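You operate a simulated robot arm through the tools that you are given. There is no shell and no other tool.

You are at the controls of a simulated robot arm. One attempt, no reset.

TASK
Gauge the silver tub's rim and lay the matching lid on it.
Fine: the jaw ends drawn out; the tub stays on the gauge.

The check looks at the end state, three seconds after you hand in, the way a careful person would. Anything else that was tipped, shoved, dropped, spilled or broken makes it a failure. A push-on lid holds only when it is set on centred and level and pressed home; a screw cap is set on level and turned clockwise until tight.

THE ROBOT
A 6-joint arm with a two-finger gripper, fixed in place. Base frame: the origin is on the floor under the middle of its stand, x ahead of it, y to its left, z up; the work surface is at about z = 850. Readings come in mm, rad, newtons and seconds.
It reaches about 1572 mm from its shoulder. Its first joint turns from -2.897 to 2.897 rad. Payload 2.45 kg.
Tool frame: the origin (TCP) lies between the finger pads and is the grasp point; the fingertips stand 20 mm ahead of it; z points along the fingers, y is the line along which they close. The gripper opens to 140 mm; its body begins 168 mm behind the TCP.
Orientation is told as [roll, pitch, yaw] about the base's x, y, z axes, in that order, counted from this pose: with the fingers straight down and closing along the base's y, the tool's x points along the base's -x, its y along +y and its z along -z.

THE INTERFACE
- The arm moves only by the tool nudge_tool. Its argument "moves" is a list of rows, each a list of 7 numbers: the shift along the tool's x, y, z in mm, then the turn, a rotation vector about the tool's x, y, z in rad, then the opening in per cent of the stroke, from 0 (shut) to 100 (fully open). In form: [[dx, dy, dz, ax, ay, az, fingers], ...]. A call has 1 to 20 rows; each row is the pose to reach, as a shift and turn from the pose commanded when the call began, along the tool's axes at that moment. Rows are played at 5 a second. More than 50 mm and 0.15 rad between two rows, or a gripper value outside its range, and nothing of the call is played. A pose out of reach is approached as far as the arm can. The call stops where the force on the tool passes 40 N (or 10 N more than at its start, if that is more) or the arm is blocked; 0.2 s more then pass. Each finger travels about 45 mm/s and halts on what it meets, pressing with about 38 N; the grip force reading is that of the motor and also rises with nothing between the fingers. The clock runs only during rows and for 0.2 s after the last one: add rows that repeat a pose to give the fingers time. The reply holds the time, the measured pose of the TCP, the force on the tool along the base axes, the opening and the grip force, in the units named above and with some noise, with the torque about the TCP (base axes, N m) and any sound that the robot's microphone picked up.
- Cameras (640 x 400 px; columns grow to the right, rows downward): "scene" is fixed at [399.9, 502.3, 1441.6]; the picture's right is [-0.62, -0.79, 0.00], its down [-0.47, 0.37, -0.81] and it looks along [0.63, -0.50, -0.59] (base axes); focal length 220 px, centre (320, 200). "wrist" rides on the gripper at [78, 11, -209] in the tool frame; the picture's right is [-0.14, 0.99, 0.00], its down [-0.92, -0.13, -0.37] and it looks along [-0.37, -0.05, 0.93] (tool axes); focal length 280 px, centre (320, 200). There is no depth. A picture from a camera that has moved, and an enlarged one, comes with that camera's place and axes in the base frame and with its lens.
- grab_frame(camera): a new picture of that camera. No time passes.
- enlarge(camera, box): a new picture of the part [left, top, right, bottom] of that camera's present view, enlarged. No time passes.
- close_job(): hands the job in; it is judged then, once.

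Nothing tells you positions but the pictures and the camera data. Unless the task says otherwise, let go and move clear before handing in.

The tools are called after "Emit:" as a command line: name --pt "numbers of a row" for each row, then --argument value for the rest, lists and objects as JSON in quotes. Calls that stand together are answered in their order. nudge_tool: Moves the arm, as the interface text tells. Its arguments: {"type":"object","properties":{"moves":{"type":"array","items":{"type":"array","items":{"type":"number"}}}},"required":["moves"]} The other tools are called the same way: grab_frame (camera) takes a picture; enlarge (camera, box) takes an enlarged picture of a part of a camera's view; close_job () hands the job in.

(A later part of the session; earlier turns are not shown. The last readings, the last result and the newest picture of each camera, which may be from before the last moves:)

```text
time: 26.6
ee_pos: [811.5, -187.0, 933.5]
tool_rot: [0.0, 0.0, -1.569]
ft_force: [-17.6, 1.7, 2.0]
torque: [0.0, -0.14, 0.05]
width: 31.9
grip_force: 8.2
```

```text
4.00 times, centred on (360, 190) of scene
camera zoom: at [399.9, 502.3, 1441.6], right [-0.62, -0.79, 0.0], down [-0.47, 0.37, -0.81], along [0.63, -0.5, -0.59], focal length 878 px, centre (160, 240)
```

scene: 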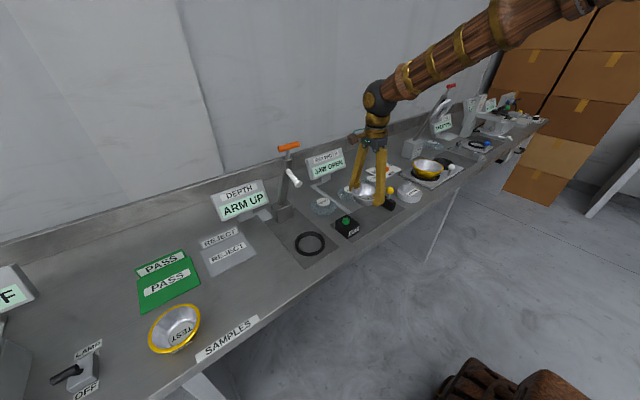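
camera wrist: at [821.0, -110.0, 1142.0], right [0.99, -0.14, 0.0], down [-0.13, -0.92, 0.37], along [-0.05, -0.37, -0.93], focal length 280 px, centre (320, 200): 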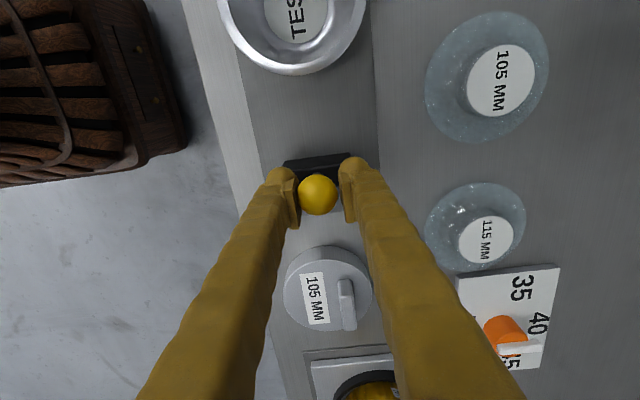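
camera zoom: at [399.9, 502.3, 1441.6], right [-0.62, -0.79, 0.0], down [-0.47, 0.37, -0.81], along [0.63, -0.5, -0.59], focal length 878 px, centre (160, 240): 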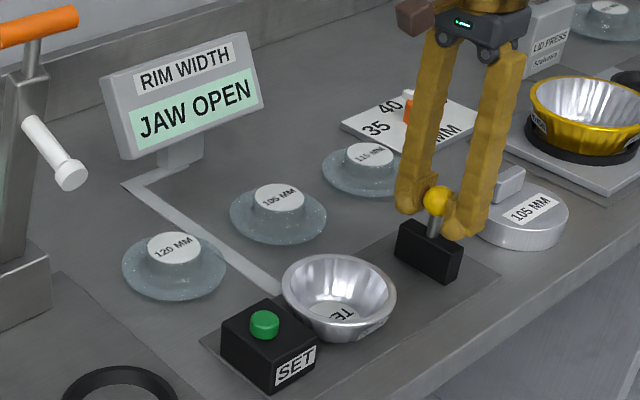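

Only the inner (-x) finger is touching: there is 17 N sideways and a small gap on the other side. I'll shift 3 mm toward -x so both pads meet the knob.

Emit:
nudge_tool --pt "0 -1.5 0 0 0 0 18" --pt "0 -3 0 0 0 0 16" --pt "0 -3 0 0 0 0 15" --pt "0 -3 0 0 0 0 15" --pt "0 -3 0 0 0 0 15"

Emit:
grab_frame --camera "wrist"

```text
time: 27.8
ee_pos: [809.8, -187.8, 934.0]
tool_rot: [0.0, 0.0, -1.569]
ft_force: [-6.2, 0.0, 0.4]
torque: [-0.04, -0.08, 0.03]
width: 27.9
grip_force: 44.7
```

```text
taken
camera wrist: at [819.2, -110.0, 1141.7], right [0.99, -0.14, 0.0], down [-0.13, -0.92, 0.37], along [-0.05, -0.37, -0.93], focal length 280 px, centre (320, 200)
```

wrist: 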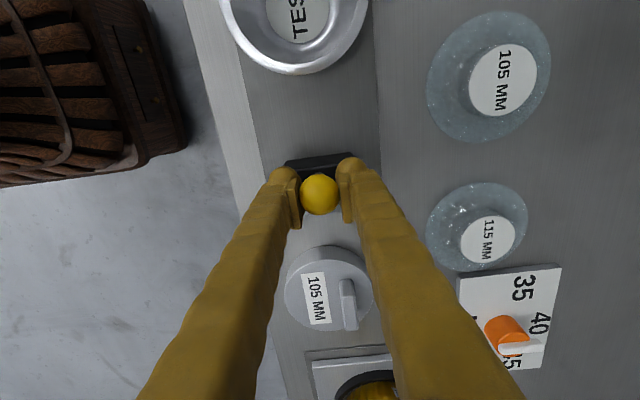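

The knob is gripped at 28 mm. I'll slide the jaw toward the tub, most of the way first, and check.

Emit:
nudge_tool --pt "4 0 0 0 0 0 15" --pt "12 0 0 0 0 0 15" --pt "20 0 0 0 0 0 15" --pt "28 0 0 0 0 0 15" --pt "36 0 0 0 0 0 15" --pt "44 0 0 0 0 0 15" --pt "44 0 0 0 0 0 15"

Emit:
grab_frame --camera "wrist"

Emit:
enlarge --camera "scene" --box '[290, 140, 430, 240]'

```text
time: 29.4
ee_pos: [810.3, -143.4, 932.9]
tool_rot: [0.0, 0.0, -1.568]
ft_force: [13.9, 0.8, -8.3]
torque: [-0.14, 0.11, -0.05]
width: 27.8
grip_force: 44.7
```

```text
taken
camera wrist: at [819.1, -66.0, 1141.7], right [0.99, -0.14, 0.0], down [-0.13, -0.92, 0.37], along [-0.05, -0.37, -0.93], focal length 280 px, centre (320, 200)
```

wrist: 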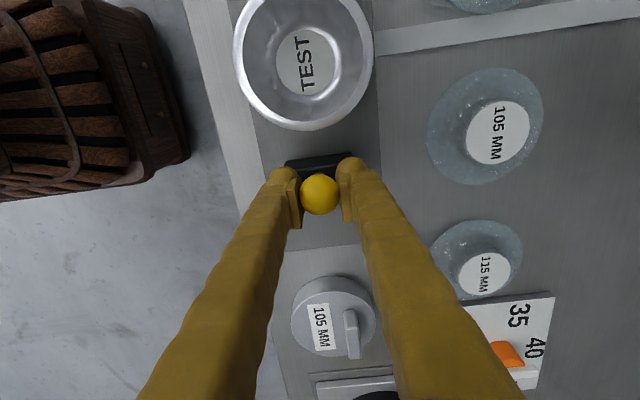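

```text
4.00 times, centred on (360, 190) of scene
camera zoom: at [399.9, 502.3, 1441.6], right [-0.62, -0.79, 0.0], down [-0.47, 0.37, -0.81], along [0.63, -0.5, -0.59], focal length 878 px, centre (160, 240)
```

zoom: 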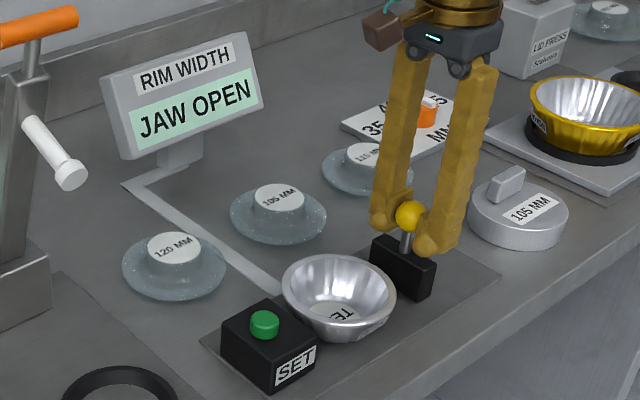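

The jaw slides freely and there's about a 26 mm gap left to the rim. I'll continue in small steps until it closes on the tub.

Emit:
nudge_tool --pt "5 0 0 0 0 0 15" --pt "10 0 0 0 0 0 15" --pt "15 0 0 0 0 0 15" --pt "19 0 0 0 0 0 15" --pt "22 0 0 0 0 0 15" --pt "22 0 0 0 0 0 15"

Emit:
grab_frame --camera "wrist"

Emit:
enlarge --camera "scene" --box '[290, 140, 430, 240]'

```text
time: 30.8
ee_pos: [809.6, -121.4, 933.2]
tool_rot: [-0.002, 0.001, -1.569]
ft_force: [15.4, -0.1, -31.8]
torque: [-0.13, 0.22, -0.07]
width: 27.7
grip_force: 44.8
```

```text
taken
camera wrist: at [819.4, -43.9, 1142.2], right [0.99, -0.14, 0.0], down [-0.13, -0.92, 0.37], along [-0.05, -0.37, -0.93], focal length 280 px, centre (320, 200)
```

wrist: 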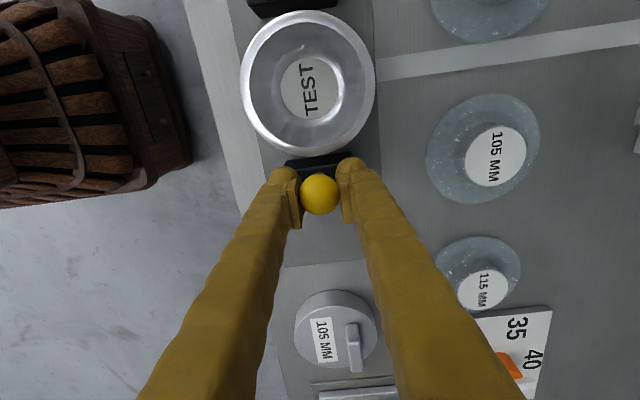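

```text
4.00 times, centred on (360, 190) of scene
camera zoom: at [399.9, 502.3, 1441.6], right [-0.62, -0.79, 0.0], down [-0.47, 0.37, -0.81], along [0.63, -0.5, -0.59], focal length 878 px, centre (160, 240)
```

zoom: 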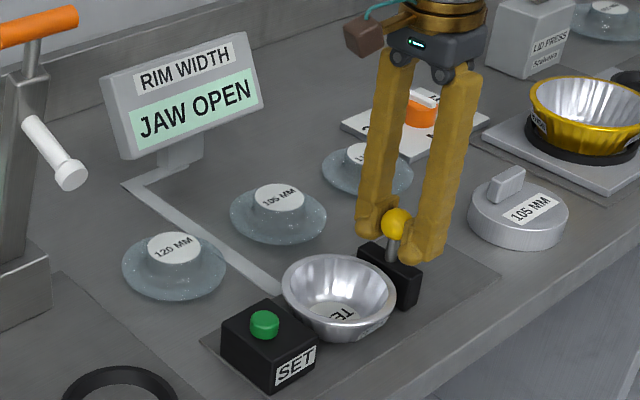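

The jaw is a few millimetres from the rim, but a 32 N vertical pull has built up through the grip. I'll let go and re-grip in place to relieve it before the final approach.

Emit:
nudge_tool --pt "0 0 0 0 0 0 24" --pt "0 0 0 0 0 0 28" --pt "0 0 1 0 0 0 28" --pt "0 0 1 0 0 0 22" --pt "0 0 1 0 0 0 16" --pt "0 0 1 0 0 0 15" --pt "0 0 1 0 0 0 15"

Emit:
grab_frame --camera "wrist"

```text
time: 32.4
ee_pos: [810.5, -121.6, 932.7]
tool_rot: [0.002, 0.0, -1.569]
ft_force: [9.1, -0.4, -1.0]
torque: [-0.01, 0.08, -0.06]
width: 27.6
grip_force: 45.6
```

```text
taken
camera wrist: at [819.0, -43.9, 1142.0], right [0.99, -0.14, 0.0], down [-0.13, -0.92, 0.37], along [-0.05, -0.37, -0.93], focal length 280 px, centre (320, 200)
```

wrist: 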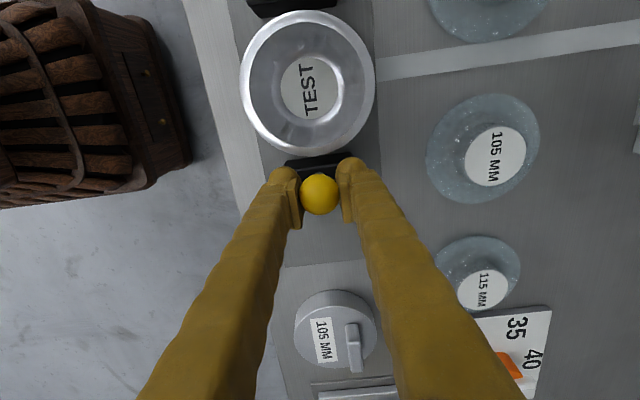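

The load is relieved. I'll close the jaw the last few millimetres slowly.

Emit:
nudge_tool --pt "1.5 0 0 0 0 0 15" --pt "3 0 0 0 0 0 15" --pt "4.5 0 0 0 0 0 15" --pt "6 0 0 0 0 0 15" --pt "7 0 0 0 0 0 15" --pt "7 0 0 0 0 0 15"

Emit:
grab_frame --camera "wrist"

Emit:
enlarge --camera "scene" --box '[290, 140, 430, 240]'

```text
time: 33.8
ee_pos: [809.5, -115.2, 933.5]
tool_rot: [0.0, 0.001, -1.568]
ft_force: [10.8, -0.1, 10.8]
torque: [0.01, 0.08, -0.08]
width: 27.9
grip_force: 45.0
```

```text
taken
camera wrist: at [819.0, -37.3, 1142.0], right [0.99, -0.14, 0.0], down [-0.13, -0.92, 0.37], along [-0.05, -0.37, -0.93], focal length 280 px, centre (320, 200)
```

wrist: 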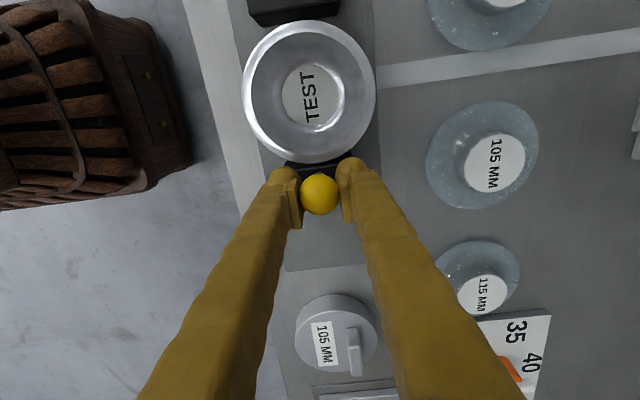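

```text
4.00 times, centred on (360, 190) of scene
camera zoom: at [399.9, 502.3, 1441.6], right [-0.62, -0.79, 0.0], down [-0.47, 0.37, -0.81], along [0.63, -0.5, -0.59], focal length 878 px, centre (160, 240)
```

zoom: 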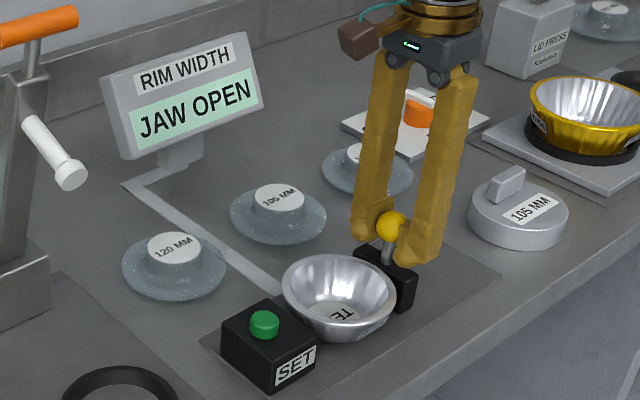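

The rim now nearly touches the jaw in the picture, with no contact force along y yet. I'll continue in 1 mm steps.

Emit:
nudge_tool --pt "1 0 -0.3 0 0 0 15" --pt "2 0 -0.3 0 0 0 15" --pt "3 0 -0.3 0 0 0 15" --pt "4 0 -0.3 0 0 0 15" --pt "5 0 -0.3 0 0 0 15" --pt "5 0 -0.3 0 0 0 15"

Emit:
enlarge --camera "wrist" --box '[220, 0, 420, 220]'

Emit:
enlarge --camera "scene" --box '[290, 140, 430, 240]'

```text
time: 35.2
ee_pos: [809.5, -109.0, 933.4]
tool_rot: [-0.001, -0.001, -1.569]
ft_force: [17.8, -1.2, 9.3]
torque: [-0.02, 0.13, -0.04]
width: 27.8
grip_force: 45.0
```

```text
1.82 times, centred on (320, 110) of wrist
camera zoom: at [819.0, -32.3, 1141.9], right [0.99, -0.14, 0.0], down [-0.13, -0.92, 0.37], along [-0.05, -0.37, -0.93], focal length 510 px, centre (320, 364)
```

zoom: 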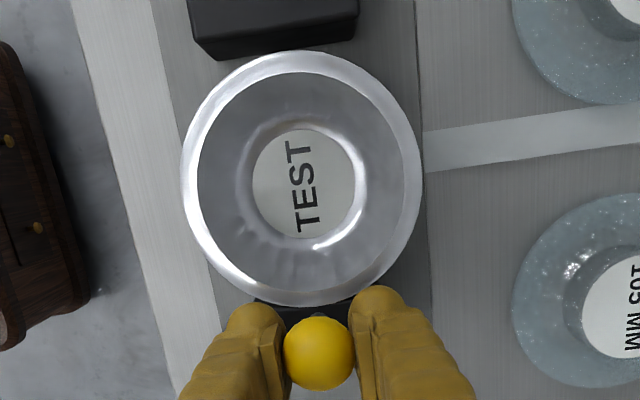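

```text
4.00 times, centred on (360, 190) of scene
camera zoom: at [399.9, 502.3, 1441.6], right [-0.62, -0.79, 0.0], down [-0.47, 0.37, -0.81], along [0.63, -0.5, -0.59], focal length 878 px, centre (160, 240)
```

zoom: 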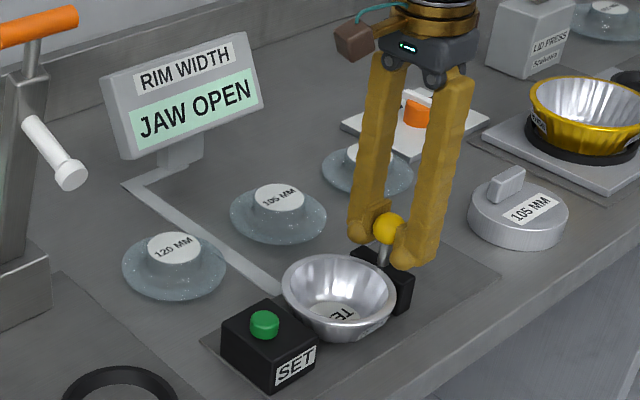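

The rim overlaps the jaw in the picture, but no contact force yet. I'll keep closing in 1 mm steps while easing the sideways load.

Emit:
nudge_tool --pt "1 0.4 -0.3 0 0 0 15" --pt "2 0.4 -0.3 0 0 0 15" --pt "3 0.4 -0.3 0 0 0 15" --pt "4 0.4 -0.3 0 0 0 15" --pt "5 0.4 -0.3 0 0 0 15" --pt "5 0.4 -0.3 0 0 0 15"

Emit:
enlarge --camera "wrist" --box '[220, 0, 420, 220]'

Emit:
enlarge --camera "scene" --box '[290, 140, 430, 240]'

```text
time: 36.6
ee_pos: [809.3, -103.2, 933.2]
tool_rot: [-0.001, 0.0, -1.569]
ft_force: [-0.8, -1.2, 15.0]
torque: [-0.02, 0.0, -0.02]
width: 27.8
grip_force: 44.9
```

```text
1.82 times, centred on (320, 110) of wrist
camera zoom: at [819.2, -26.1, 1141.8], right [0.99, -0.14, 0.0], down [-0.13, -0.92, 0.37], along [-0.05, -0.37, -0.93], focal length 510 px, centre (320, 364)
```

zoom: 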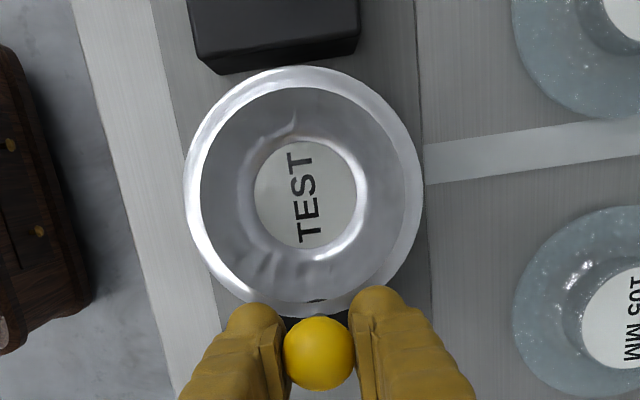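

```text
4.00 times, centred on (360, 190) of scene
camera zoom: at [399.9, 502.3, 1441.6], right [-0.62, -0.79, 0.0], down [-0.47, 0.37, -0.81], along [0.63, -0.5, -0.59], focal length 878 px, centre (160, 240)
```

zoom: 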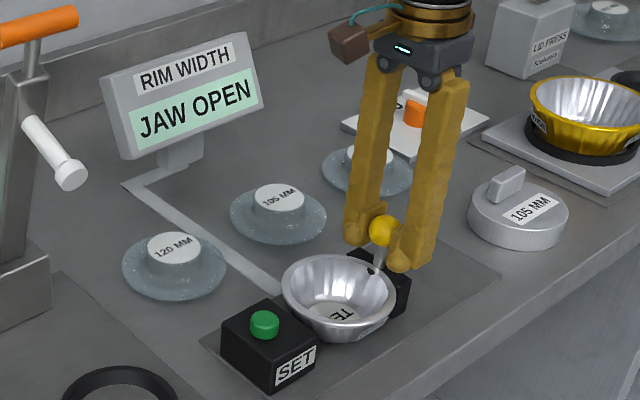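

The jaw is now visually under the rim, the tub hasn't moved, and there's no contact yet. I'll continue slowly while relieving the vertical load.

Emit:
nudge_tool --pt "1 0 -0.4 0 0 0 15" --pt "2 0 -0.4 0 0 0 15" --pt "3 0 -0.4 0 0 0 15" --pt "4 0 -0.4 0 0 0 15" --pt "4 0 -0.4 0 0 0 15"

Emit:
enlarge --camera "wrist" --box '[220, 0, 420, 220]'

Emit:
enlarge --camera "scene" --box '[290, 140, 430, 240]'

```text
time: 37.8
ee_pos: [809.7, -100.2, 933.9]
tool_rot: [-0.001, 0.0, -1.57]
ft_force: [-3.2, -0.4, -4.1]
torque: [-0.02, -0.07, -0.02]
width: 27.8
grip_force: 44.9
```

```text
1.82 times, centred on (320, 110) of wrist
camera zoom: at [819.4, -22.9, 1141.8], right [0.99, -0.14, 0.0], down [-0.13, -0.92, 0.37], along [-0.05, -0.37, -0.93], focal length 510 px, centre (320, 364)
```

zoom: 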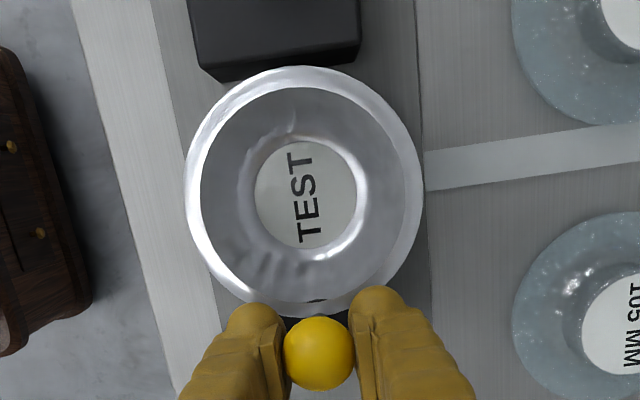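

```text
4.00 times, centred on (360, 190) of scene
camera zoom: at [399.9, 502.3, 1441.6], right [-0.62, -0.79, 0.0], down [-0.47, 0.37, -0.81], along [0.63, -0.5, -0.59], focal length 878 px, centre (160, 240)
```

zoom: 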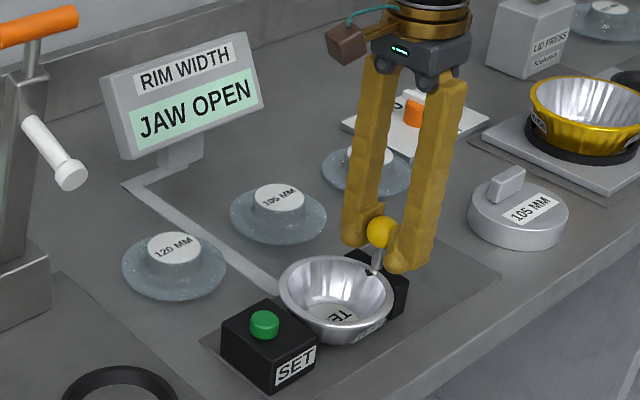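

Now the tub moves along with the jaw, so contact is made. I'll keep pushing gently until it seats against the SET block.

Emit:
nudge_tool --pt "1 0 0 0 0 0 15" --pt "2 0 0 0 0 0 15" --pt "3 0 0 0 0 0 15" --pt "4 0 0 0 0 0 15" --pt "5 0 0 0 0 0 15" --pt "6 0 0 0 0 0 15" --pt "6 0 0 0 0 0 15"

Emit:
enlarge --camera "wrist" --box '[220, 0, 420, 220]'

Emit:
enlarge --camera "scene" --box '[290, 140, 430, 240]'

```text
time: 39.4
ee_pos: [810.4, -94.0, 932.5]
tool_rot: [0.0, 0.0, -1.569]
ft_force: [21.0, 0.1, -13.8]
torque: [-0.18, 0.2, -0.08]
width: 27.7
grip_force: 44.8
```

```text
1.82 times, centred on (320, 110) of wrist
camera zoom: at [819.1, -17.0, 1141.9], right [0.99, -0.14, 0.0], down [-0.13, -0.92, 0.37], along [-0.05, -0.37, -0.93], focal length 510 px, centre (320, 364)
```

zoom: 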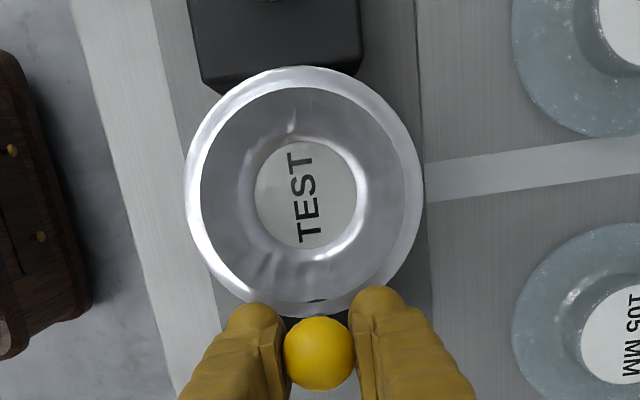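

```text
4.00 times, centred on (360, 190) of scene
camera zoom: at [399.9, 502.3, 1441.6], right [-0.62, -0.79, 0.0], down [-0.47, 0.37, -0.81], along [0.63, -0.5, -0.59], focal length 878 px, centre (160, 240)
```

zoom: 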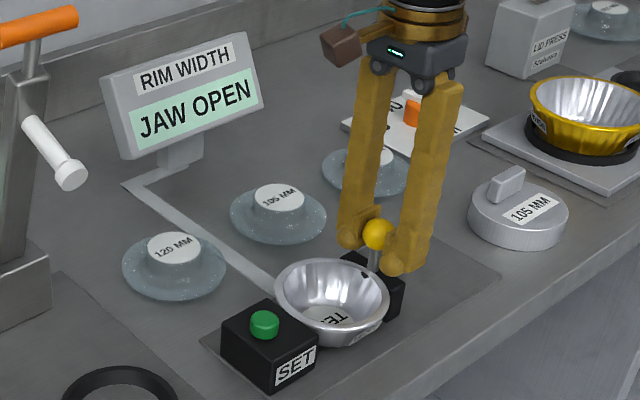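

The tub keeps sliding with the jaw toward the SET block. I'll continue.

Emit:
nudge_tool --pt "1 0.4 0.4 0 0 0 15" --pt "2 0.4 0.4 0 0 0 15" --pt "3 0.4 0.4 0 0 0 15" --pt "4 0.4 0.4 0 0 0 15" --pt "5 0.4 0.4 0 0 0 15" --pt "6 0.4 0.4 0 0 0 15" --pt "6 0.4 0.4 0 0 0 15"

Emit:
enlarge --camera "wrist" --box '[220, 0, 420, 220]'

Emit:
enlarge --camera "scene" --box '[290, 140, 430, 240]'

```text
time: 41.0
ee_pos: [809.8, -88.0, 933.4]
tool_rot: [0.001, 0.0, -1.57]
ft_force: [2.3, -2.3, 6.5]
torque: [0.01, -0.01, 0.02]
width: 27.9
grip_force: 44.5
```

```text
1.82 times, centred on (320, 110) of wrist
camera zoom: at [819.2, -11.1, 1141.9], right [0.99, -0.14, 0.0], down [-0.13, -0.92, 0.37], along [-0.05, -0.37, -0.93], focal length 510 px, centre (320, 364)
```

zoom: 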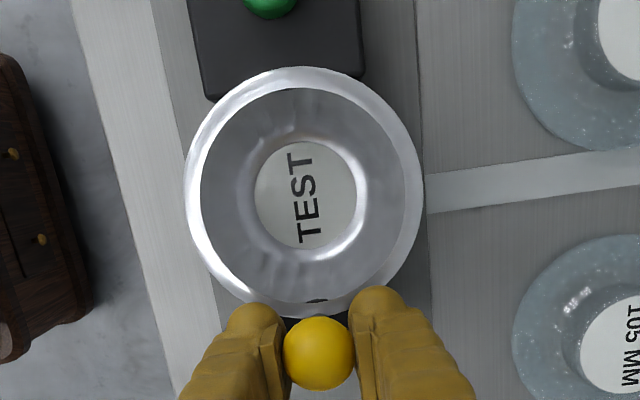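

```text
4.00 times, centred on (360, 190) of scene
camera zoom: at [399.9, 502.3, 1441.6], right [-0.62, -0.79, 0.0], down [-0.47, 0.37, -0.81], along [0.63, -0.5, -0.59], focal length 878 px, centre (160, 240)
```

zoom: 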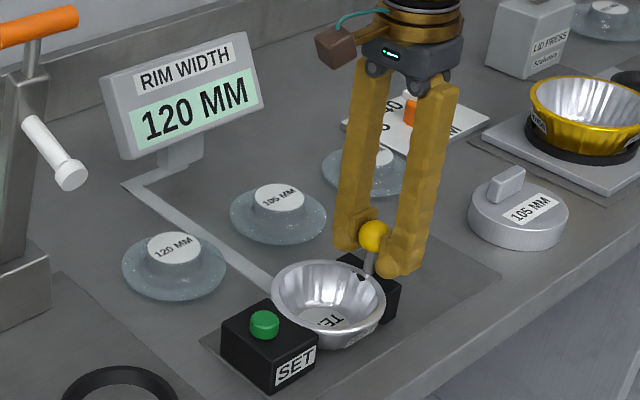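

The gauge now reads 120 MM, while my own picture estimate was about 112 mm. I'll press slightly firmer to check that the reading is settled before trusting it.

Emit:
nudge_tool --pt "0.7 0 -0.2 0 0 0 15" --pt "1.4 0 -0.2 0 0 0 15" --pt "2 0 -0.2 0 0 0 15" --pt "2 0 -0.2 0 0 0 15"

Emit:
enlarge --camera "wrist" --box '[220, 0, 420, 220]'

Emit:
enlarge --camera "scene" --box '[290, 140, 430, 240]'

```text
time: 42.0
ee_pos: [809.6, -86.2, 932.8]
tool_rot: [0.0, -0.001, -1.568]
ft_force: [2.5, -23.9, -2.8]
torque: [-0.07, 0.0, 0.01]
width: 27.7
grip_force: 45.5
```

```text
1.82 times, centred on (320, 110) of wrist
camera zoom: at [819.2, -9.7, 1141.9], right [0.99, -0.14, 0.0], down [-0.13, -0.92, 0.37], along [-0.05, -0.37, -0.93], focal length 510 px, centre (320, 364)
```

zoom: 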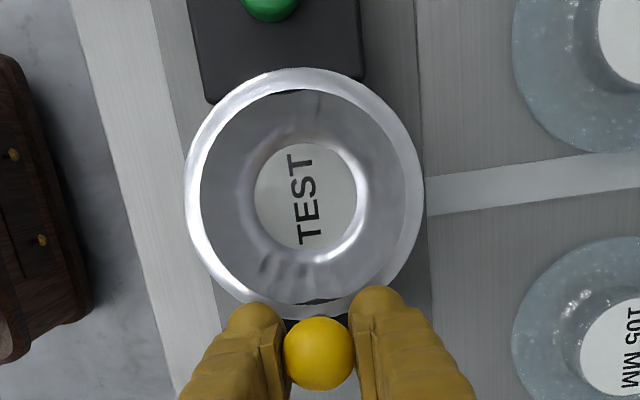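

```text
4.00 times, centred on (360, 190) of scene
camera zoom: at [399.9, 502.3, 1441.6], right [-0.62, -0.79, 0.0], down [-0.47, 0.37, -0.81], along [0.63, -0.5, -0.59], focal length 878 px, centre (160, 240)
```

zoom: 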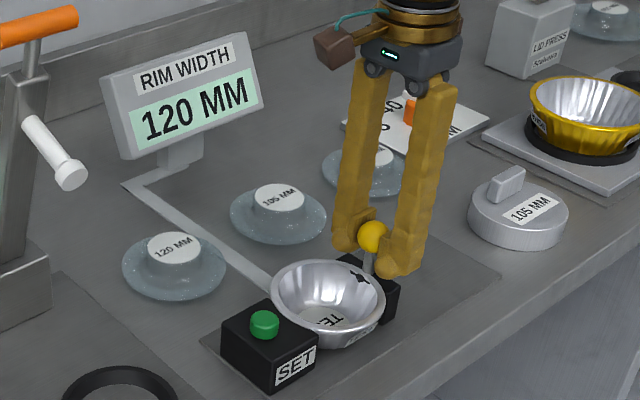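

The reading holds at 120 MM under firm contact, but it conflicts with my picture estimate, and a 105 MM master sits beside the gauge with a SET button. I'll check the gauge with the master rather than trust it, starting by drawing the jaw back out.

Emit:
nudge_tool --pt "-3 0 0 0 0 0 15" --pt "-8 0 0 0 0 0 15" --pt "-14 0 0 0 0 0 15" --pt "-20 0 0 0 0 0 15" --pt "-26 0 0 0 0 0 15" --pt "-26 0 0 0 0 0 15"

Emit:
enlarge --camera "scene" --box '[290, 140, 430, 240]'

```text
time: 43.4
ee_pos: [809.8, -112.3, 933.1]
tool_rot: [-0.001, -0.001, -1.569]
ft_force: [-18.7, -0.1, 11.4]
torque: [0.01, -0.1, 0.11]
width: 27.9
grip_force: 44.9
```

```text
4.00 times, centred on (360, 190) of scene
camera zoom: at [399.9, 502.3, 1441.6], right [-0.62, -0.79, 0.0], down [-0.47, 0.37, -0.81], along [0.63, -0.5, -0.59], focal length 878 px, centre (160, 240)
```

zoom: 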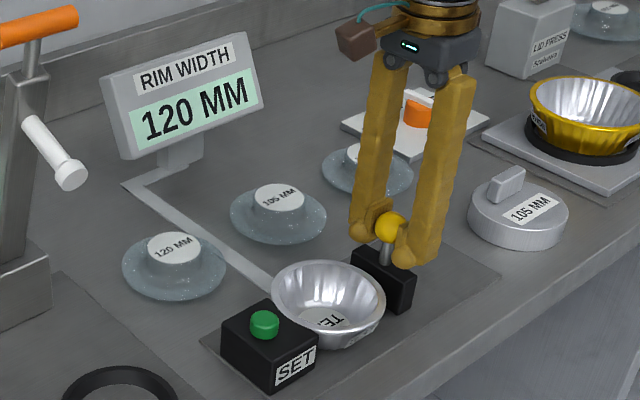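

The jaw came back with the tub staying put. I'll continue drawing it out.

Emit:
nudge_tool --pt "-5 -0.4 -0.3 0 0 0 15" --pt "-12 -0.4 -0.3 0 0 0 15" --pt "-19 -0.4 -0.3 0 0 0 15" --pt "-26 -0.4 -0.3 0 0 0 15" --pt "-33 -0.4 -0.3 0 0 0 15" --pt "-33 -0.4 -0.3 0 0 0 15"

```text
time: 44.8
ee_pos: [810.0, -145.5, 933.8]
tool_rot: [0.001, -0.001, -1.57]
ft_force: [2.7, 0.3, -21.2]
torque: [0.0, 0.02, -0.02]
width: 27.8
grip_force: 44.7
```

The jaw is about halfway out. I'll continue, easing the vertical load.

Emit:
nudge_tool --pt "-4 0 0.6 0 0 0 15" --pt "-11 0 0.6 0 0 0 15" --pt "-18 0 0.6 0 0 0 15" --pt "-25 0 0.6 0 0 0 15" --pt "-32 0 0.6 0 0 0 15" --pt "-38 0 0.6 0 0 0 15" --pt "-41.5 0 0.6 0 0 0 15" --pt "-41.5 0 0.6 0 0 0 15"

Emit:
grab_frame --camera "wrist"

Emit:
enlarge --camera "scene" --box '[290, 140, 430, 240]'

```text
time: 46.6
ee_pos: [810.3, -186.8, 933.0]
tool_rot: [0.001, 0.0, -1.568]
ft_force: [-2.7, 1.1, -3.2]
torque: [0.02, -0.03, 0.05]
width: 27.8
grip_force: 45.1
```

```text
taken
camera wrist: at [819.3, -109.7, 1142.0], right [0.99, -0.14, 0.0], down [-0.13, -0.92, 0.37], along [-0.05, -0.37, -0.93], focal length 280 px, centre (320, 200)
```

wrist: 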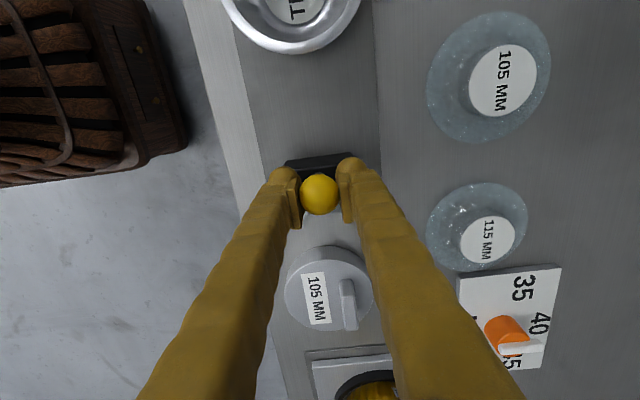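

```text
4.00 times, centred on (360, 190) of scene
camera zoom: at [399.9, 502.3, 1441.6], right [-0.62, -0.79, 0.0], down [-0.47, 0.37, -0.81], along [0.63, -0.5, -0.59], focal length 878 px, centre (160, 240)
```

zoom: 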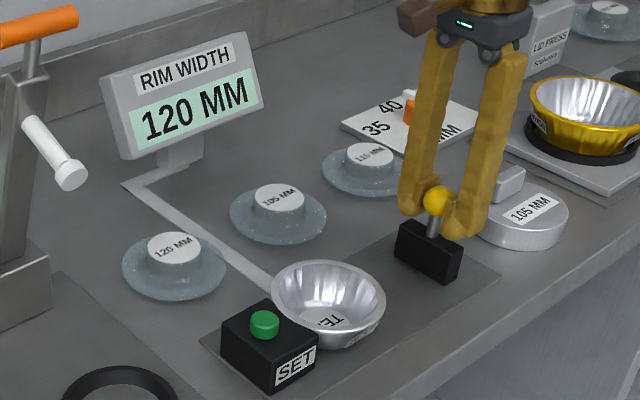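

The jaw is fully out again. I'll release the knob, rise, and move above the tub to see its new position.

Emit:
nudge_tool --pt "0 0 0 0 0 0 30" --pt "0 0 0 0 0 0 45" --pt "0 0 0 0 0 0 55" --pt "0 0 -35 0 0 0 60" --pt "0 0 -70 0 0 0 70" --pt "40 0 -70 0 0 0 85" --pt "80 0 -70 0 0 0 96" --pt "120 0 -70 0 0 0 96" --pt "158 0 -70 0 0 0 96" --pt "158 0 -70 0 0 0 96"

Emit:
grab_frame --camera "wrist"

Emit:
enlarge --camera "scene" --box '[290, 140, 430, 240]'

```text
time: 48.8
ee_pos: [809.9, -28.8, 1000.8]
tool_rot: [0.0, -0.001, -1.569]
ft_force: [0.4, 0.0, 0.1]
torque: [0.0, -0.01, -0.01]
width: 134.3
grip_force: 0.1
```

```text
taken
camera wrist: at [819.5, 48.8, 1210.4], right [0.99, -0.14, 0.0], down [-0.13, -0.92, 0.37], along [-0.05, -0.37, -0.93], focal length 280 px, centre (320, 200)
```

wrist: 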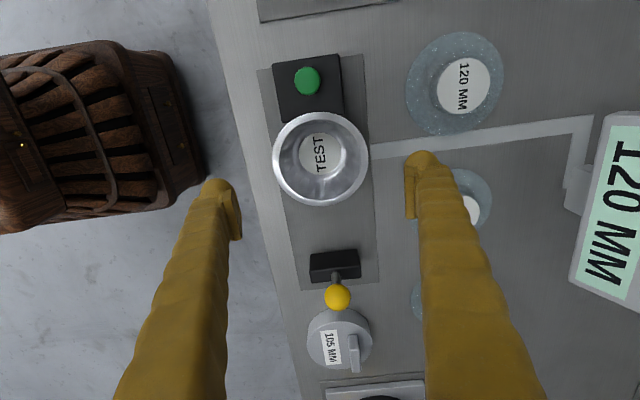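

```text
4.00 times, centred on (360, 190) of scene
camera zoom: at [399.9, 502.3, 1441.6], right [-0.62, -0.79, 0.0], down [-0.47, 0.37, -0.81], along [0.63, -0.5, -0.59], focal length 878 px, centre (160, 240)
```

zoom: 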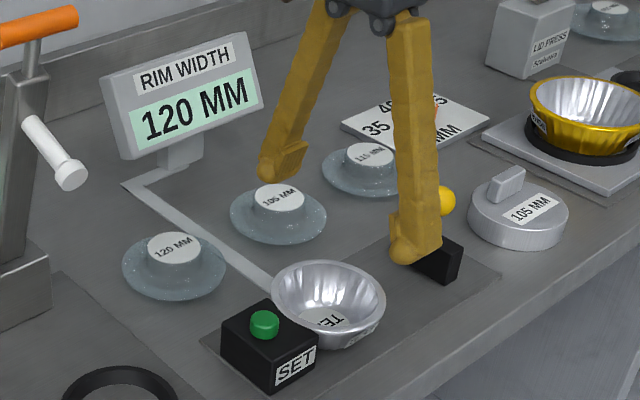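

The tub sits at about (809, -29), directly under the TCP. I'll lower, grip it as before, and lift it off to clear the gauge for the master.

Emit:
nudge_tool --pt "0 0.5 30 0 0 0 96" --pt "0 0.5 65 0 0 0 96" --pt "0 0.5 95 0 0 0 96" --pt "0 0.5 115 0 0 0 96" --pt "0 0.5 115 0 0 0 85" --pt "0 0.5 115 0 0 0 75" --pt "0 0.5 115 0 0 0 66" --pt "0 0.5 115 0 0 0 60" --pt "0 0.5 115 0 0 0 60" --pt "0 0.5 115 0 0 0 60"

Emit:
grab_frame --camera "wrist"

```text
time: 51.0
ee_pos: [811.2, -29.3, 886.9]
tool_rot: [-0.001, -0.001, -1.569]
ft_force: [-0.3, 0.2, 0.8]
torque: [-0.01, 0.0, -0.01]
width: 88.9
grip_force: 38.0
```

```text
taken
camera wrist: at [819.8, 47.8, 1095.9], right [0.99, -0.14, 0.0], down [-0.13, -0.92, 0.37], along [-0.05, -0.37, -0.93], focal length 280 px, centre (320, 200)
```

wrist: 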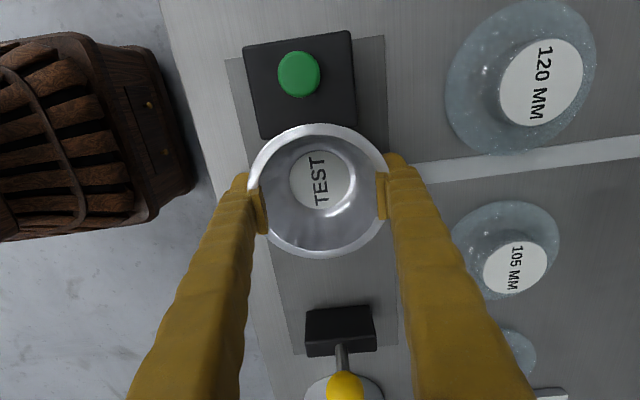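

The tub is gripped. I'll lift it off and carry it back along the same front route to its old spot near SAMPLES.

Emit:
nudge_tool --pt "-2 0 -3 0 0 0 60" --pt "-5 0 -15 0 0 0 60" --pt "-5 0 -45 0 0 0 60" --pt "-5 0 -80 0 0 0 60" --pt "0 -30 -100 0 0 0 60" --pt "0 -70 -100 0 0 0 60" --pt "0 -109 -100 0 0 0 60" --pt "40 -109 -100 0 0 0 60" --pt "85 -109 -100 0 0 0 60" --pt "130 -109 -100 0 0 0 60" --pt "175 -109 -100 0 0 0 60" --pt "220 -109 -100 0 0 0 60" --pt "265 -109 -100 0 0 0 60" --pt "310 -109 -100 0 0 0 60" --pt "355 -109 -100 0 0 0 60" --pt "400 -109 -100 0 0 0 60" --pt "435 -90 -100 0 0 0 60" --pt "462 -55 -100 0 0 0 60" --pt "469 -15 -100 0 0 0 60" --pt "469 -9 -100 0 0 0 60"

Emit:
grab_frame --camera "wrist"

Emit:
grab_frame --camera "scene"

```text
time: 55.2
ee_pos: [801.7, 440.8, 987.6]
tool_rot: [0.0, 0.001, -1.569]
ft_force: [0.4, -0.7, 0.8]
torque: [-0.02, 0.0, -0.02]
width: 88.1
grip_force: 37.5
```

```text
taken
camera wrist: at [810.3, 518.0, 1196.4], right [0.99, -0.14, 0.0], down [-0.13, -0.92, 0.37], along [-0.05, -0.37, -0.93], focal length 280 px, centre (320, 200)
```

wrist: 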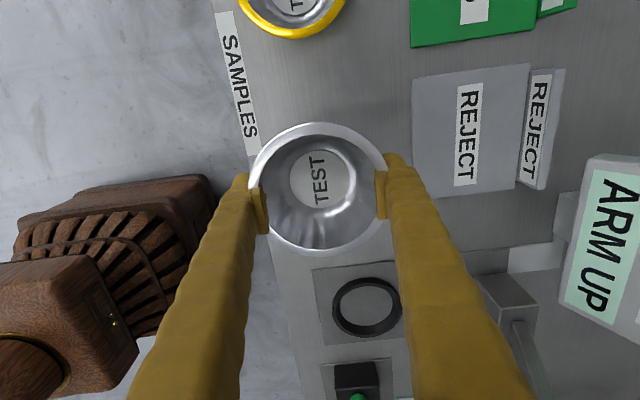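

```text
taken
```

scene: 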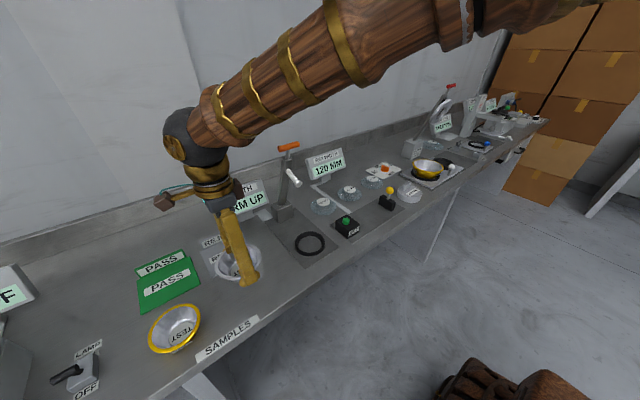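

The tub is over its old spot. I'll lower it to just above the bench and then ease it down.

Emit:
nudge_tool --pt "0 0 25 0 0 0 60" --pt "0 0 50 0 0 0 60" --pt "0 0 75 0 0 0 60" --pt "0 0 92 0 0 0 60" --pt "0 0 95 0 0 0 60" --pt "0 0 97 0 0 0 60" --pt "0 0 98.5 0 0 0 60" --pt "0 0 98.5 0 0 0 60"

```text
time: 57.0
ee_pos: [800.7, 441.5, 888.5]
tool_rot: [0.0, 0.001, -1.568]
ft_force: [0.5, -0.3, 1.1]
torque: [0.0, 0.03, -0.01]
width: 87.5
grip_force: 38.0
```

Emit:
nudge_tool --pt "0 0 1 0 0 0 60" --pt "0 0 2 0 0 0 60" --pt "0 0 3 0 0 0 60" --pt "0 0 4 0 0 0 60" --pt "0 0 4 0 0 0 60"

Emit:
enlarge --camera "scene" --box '[190, 230, 290, 310]'

```text
time: 58.2
ee_pos: [801.3, 439.6, 886.0]
tool_rot: [0.002, 0.0, -1.57]
ft_force: [0.1, 0.6, 24.8]
torque: [0.1, 0.0, -0.01]
width: 87.4
grip_force: 37.8
```

```text
5.00 times, centred on (240, 270) of scene
camera zoom: at [399.9, 502.3, 1441.6], right [-0.62, -0.79, 0.0], down [-0.47, 0.37, -0.81], along [0.63, -0.5, -0.59], focal length 1098 px, centre (720, -150)
```

zoom: 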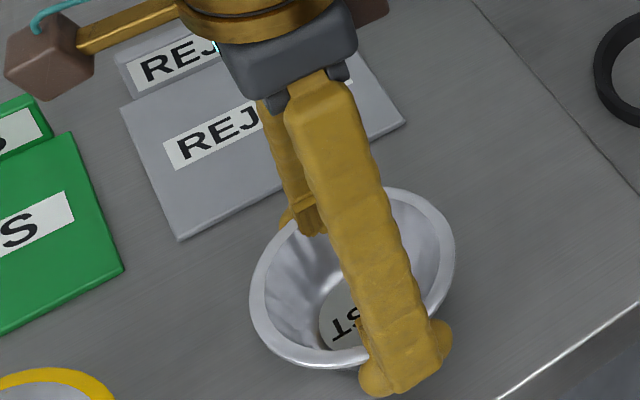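

The tub has touched down with 25 N. I'll ease up slightly, open, and rise clear.

Emit:
nudge_tool --pt "0 0 -1.2 0 0 0 60" --pt "0 0 -1.2 0 0 0 68" --pt "0 0 -1.2 0 0 0 80" --pt "0 0 -1.2 0 0 0 92" --pt "0 0 -1.2 0 0 0 98" --pt "0 0 -1.2 0 0 0 98" --pt "0 0 -30 0 0 0 98" --pt "0 0 -70 0 0 0 98" --pt "0 0 -110 0 0 0 98" --pt "0 0 -110 0 0 0 98"

Emit:
grab_frame --camera "wrist"

Emit:
grab_frame --camera "scene"

```text
time: 60.4
ee_pos: [800.2, 440.5, 993.8]
tool_rot: [-0.003, 0.001, -1.569]
ft_force: [-0.2, 0.6, -0.3]
torque: [0.04, -0.01, -0.01]
width: 137.4
grip_force: 0.1
```

```text
taken
camera wrist: at [808.7, 517.8, 1203.4], right [0.99, -0.14, 0.0], down [-0.13, -0.92, 0.37], along [-0.05, -0.37, -0.93], focal length 280 px, centre (320, 200)
```

wrist: 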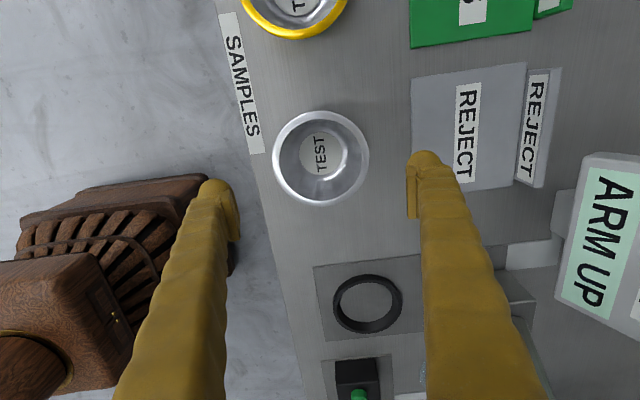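

```text
taken
```

scene: 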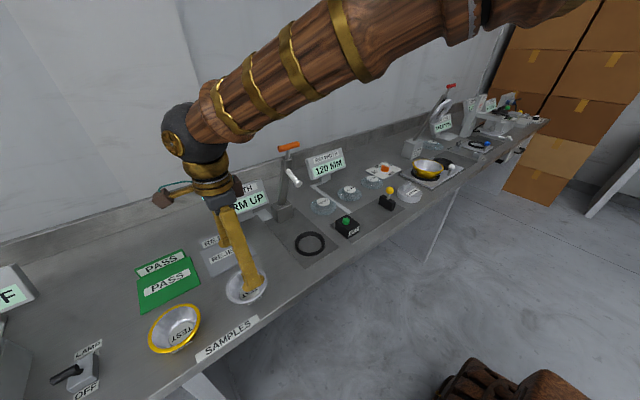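

The tub is back upright near SAMPLES. Next I'll travel along the front route to above the 105 MM master at about (798, -335).

Emit:
nudge_tool --pt "0 -45 -6 0 0 0 98" --pt "-20 -85 -6 0 0 0 98" --pt "-55 -99 -6 0 0 0 98" --pt "-100 -99 -6 0 0 0 98" --pt "-145 -99 -6 0 0 0 98" --pt "-190 -99 -6 0 0 0 98" --pt "-235 -99 -6 0 0 0 98" --pt "-280 -99 -6 0 0 0 98" --pt "-325 -99 -6 0 0 0 98" --pt "-370 -99 -6 0 0 0 98" --pt "-415 -99 -6 0 0 0 98" --pt "-460 -99 -6 0 0 0 98" --pt "-505 -99 -6 0 0 0 98" --pt "-550 -99 -6 0 0 0 98" --pt "-595 -99 -6 0 0 0 98" --pt "-640 -99 -6 0 0 0 98" --pt "-680 -90 -6 0 0 0 98" --pt "-715 -65 -6 0 0 0 98" --pt "-748 -35 -6 0 0 0 98" --pt "-775 -3 -6 0 0 0 98"

Emit:
grab_frame --camera "wrist"

Emit:
enlarge --camera "scene" --box '[330, 120, 470, 220]'

```text
time: 64.6
ee_pos: [798.6, -336.1, 1001.7]
tool_rot: [0.002, -0.001, -1.571]
ft_force: [0.0, 0.8, 0.4]
torque: [-0.03, -0.05, -0.01]
width: 137.0
grip_force: 0.0
```

```text
taken
camera wrist: at [807.7, -259.3, 1211.0], right [0.99, -0.14, 0.0], down [-0.13, -0.92, 0.37], along [-0.05, -0.37, -0.93], focal length 280 px, centre (320, 200)
```

wrist: 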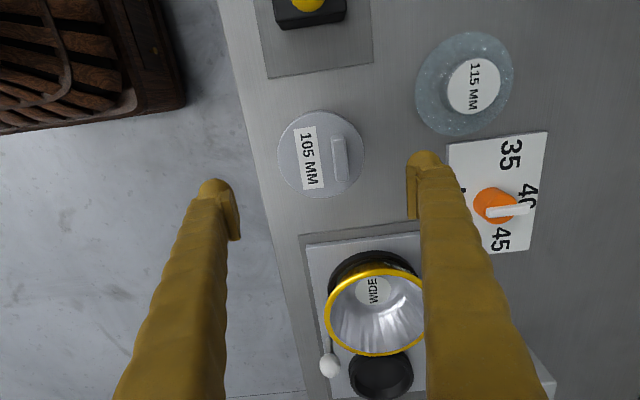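

```text
4.00 times, centred on (400, 170) of scene
camera zoom: at [399.9, 502.3, 1441.6], right [-0.62, -0.79, 0.0], down [-0.47, 0.37, -0.81], along [0.63, -0.5, -0.59], focal length 878 px, centre (0, 320)
```

zoom: 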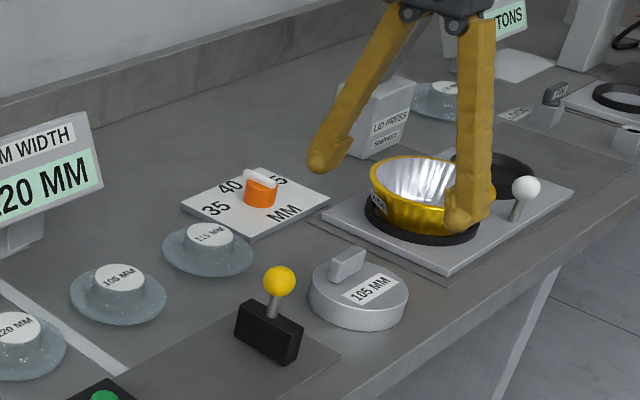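

The master is below the gripper, at about (799, -332). I'll enlarge it to judge its height and edges.

Emit:
enlarge --camera "wrist" --box '[260, 90, 390, 215]'

Emit:
enlarge --camera "scene" --box '[395, 170, 440, 210]'

```text
3.20 times, centred on (325, 152) of wrist
camera zoom: at [807.7, -259.3, 1211.0], right [0.99, -0.14, 0.0], down [-0.13, -0.92, 0.37], along [-0.05, -0.37, -0.93], focal length 897 px, centre (304, 352)
```

zoom: 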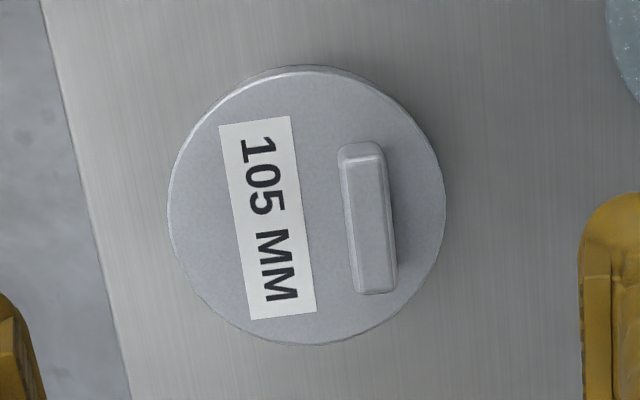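

```text
10.00 times, centred on (418, 190) of scene
camera zoom: at [399.9, 502.3, 1441.6], right [-0.62, -0.79, 0.0], down [-0.47, 0.37, -0.81], along [0.63, -0.5, -0.59], focal length 2196 px, centre (-655, 300)
```

zoom: 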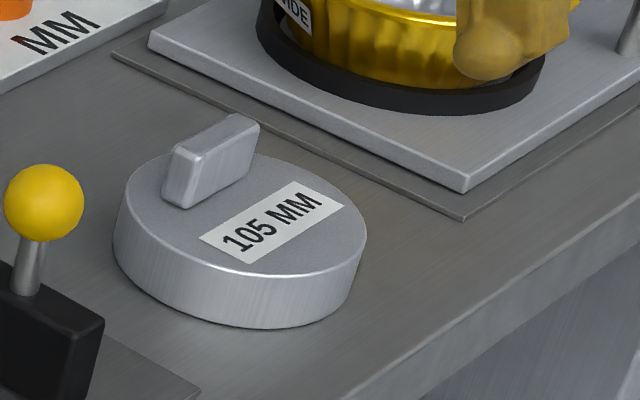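

The master is a disc about 26 mm tall with an off-centre handle, its centre near (798.7, -333.8). I'll grip it by its outer sides, since that's centred. Lowering now.

Emit:
nudge_tool --pt "3.3 2 30 0 0 0 98" --pt "3.3 2 60 0 0 0 98" --pt "3.3 2 90 0 0 0 98" --pt "3.3 2 108 0 0 0 98" --pt "3.3 2 108 0 0 0 98"

Emit:
grab_frame --camera "wrist"

Emit:
enlarge --camera "scene" --box '[370, 130, 470, 220]'

```text
time: 65.8
ee_pos: [801.9, -331.2, 892.2]
tool_rot: [0.0, 0.0, -1.569]
ft_force: [-0.1, -0.2, 0.2]
torque: [0.02, 0.01, 0.0]
width: 137.0
grip_force: 0.1
```

```text
taken
camera wrist: at [810.5, -253.4, 1102.2], right [0.99, -0.14, 0.0], down [-0.13, -0.92, 0.37], along [-0.05, -0.37, -0.93], focal length 280 px, centre (320, 200)
```

wrist: 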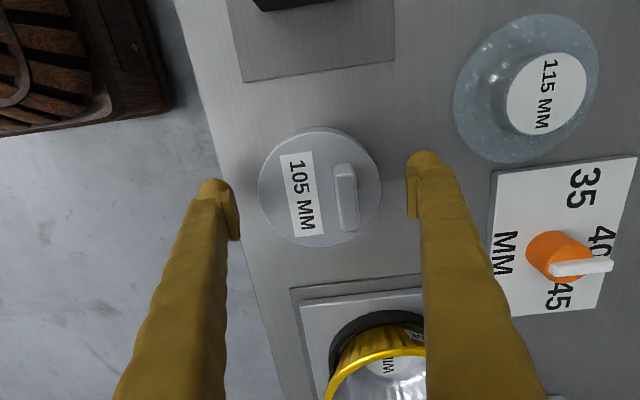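

```text
4.44 times, centred on (420, 175) of scene
camera zoom: at [399.9, 502.3, 1441.6], right [-0.62, -0.79, 0.0], down [-0.47, 0.37, -0.81], along [0.63, -0.5, -0.59], focal length 976 px, centre (-124, 311)
```

zoom: 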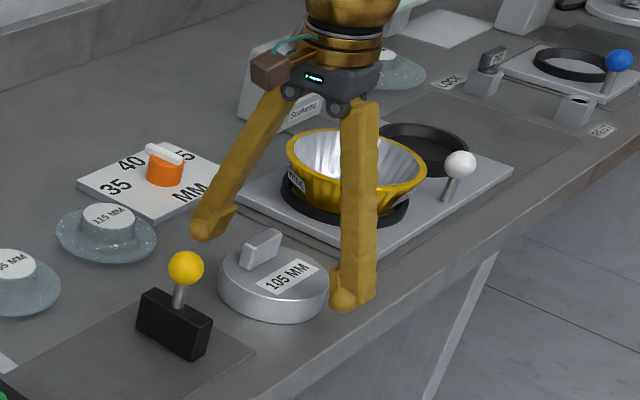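

The master is well centred between the fingers. I'll lower the last 17 mm and close on its sides.

Emit:
nudge_tool --pt "0 0 6 0 0 0 98" --pt "0 0 12 0 0 0 98" --pt "0 0 17 0 0 0 98" --pt "0 0 17 0 0 0 90" --pt "0 0 17 0 0 0 82" --pt "0 0 17 0 0 0 76" --pt "0 0 17 0 0 0 72" --pt "0 0 17 0 0 0 70" --pt "0 0 17 0 0 0 70"

Emit:
grab_frame --camera "wrist"

```text
time: 67.8
ee_pos: [801.0, -331.6, 876.3]
tool_rot: [0.0, -0.002, -1.569]
ft_force: [-2.0, 0.9, 0.8]
torque: [0.04, 0.18, 0.0]
width: 104.9
grip_force: 37.7
```

```text
taken
camera wrist: at [809.6, -254.7, 1085.3], right [0.99, -0.14, 0.0], down [-0.13, -0.92, 0.37], along [-0.05, -0.37, -0.93], focal length 280 px, centre (320, 200)
```

wrist: 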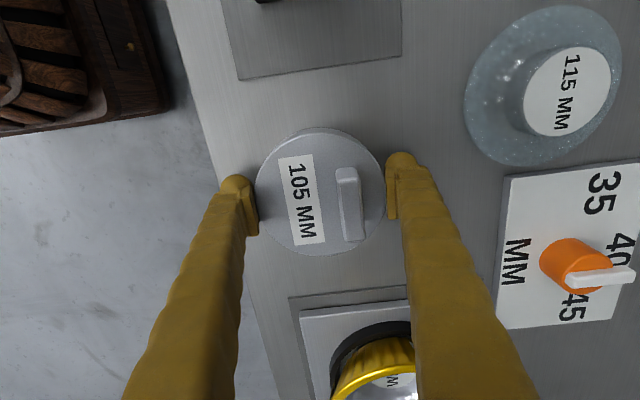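

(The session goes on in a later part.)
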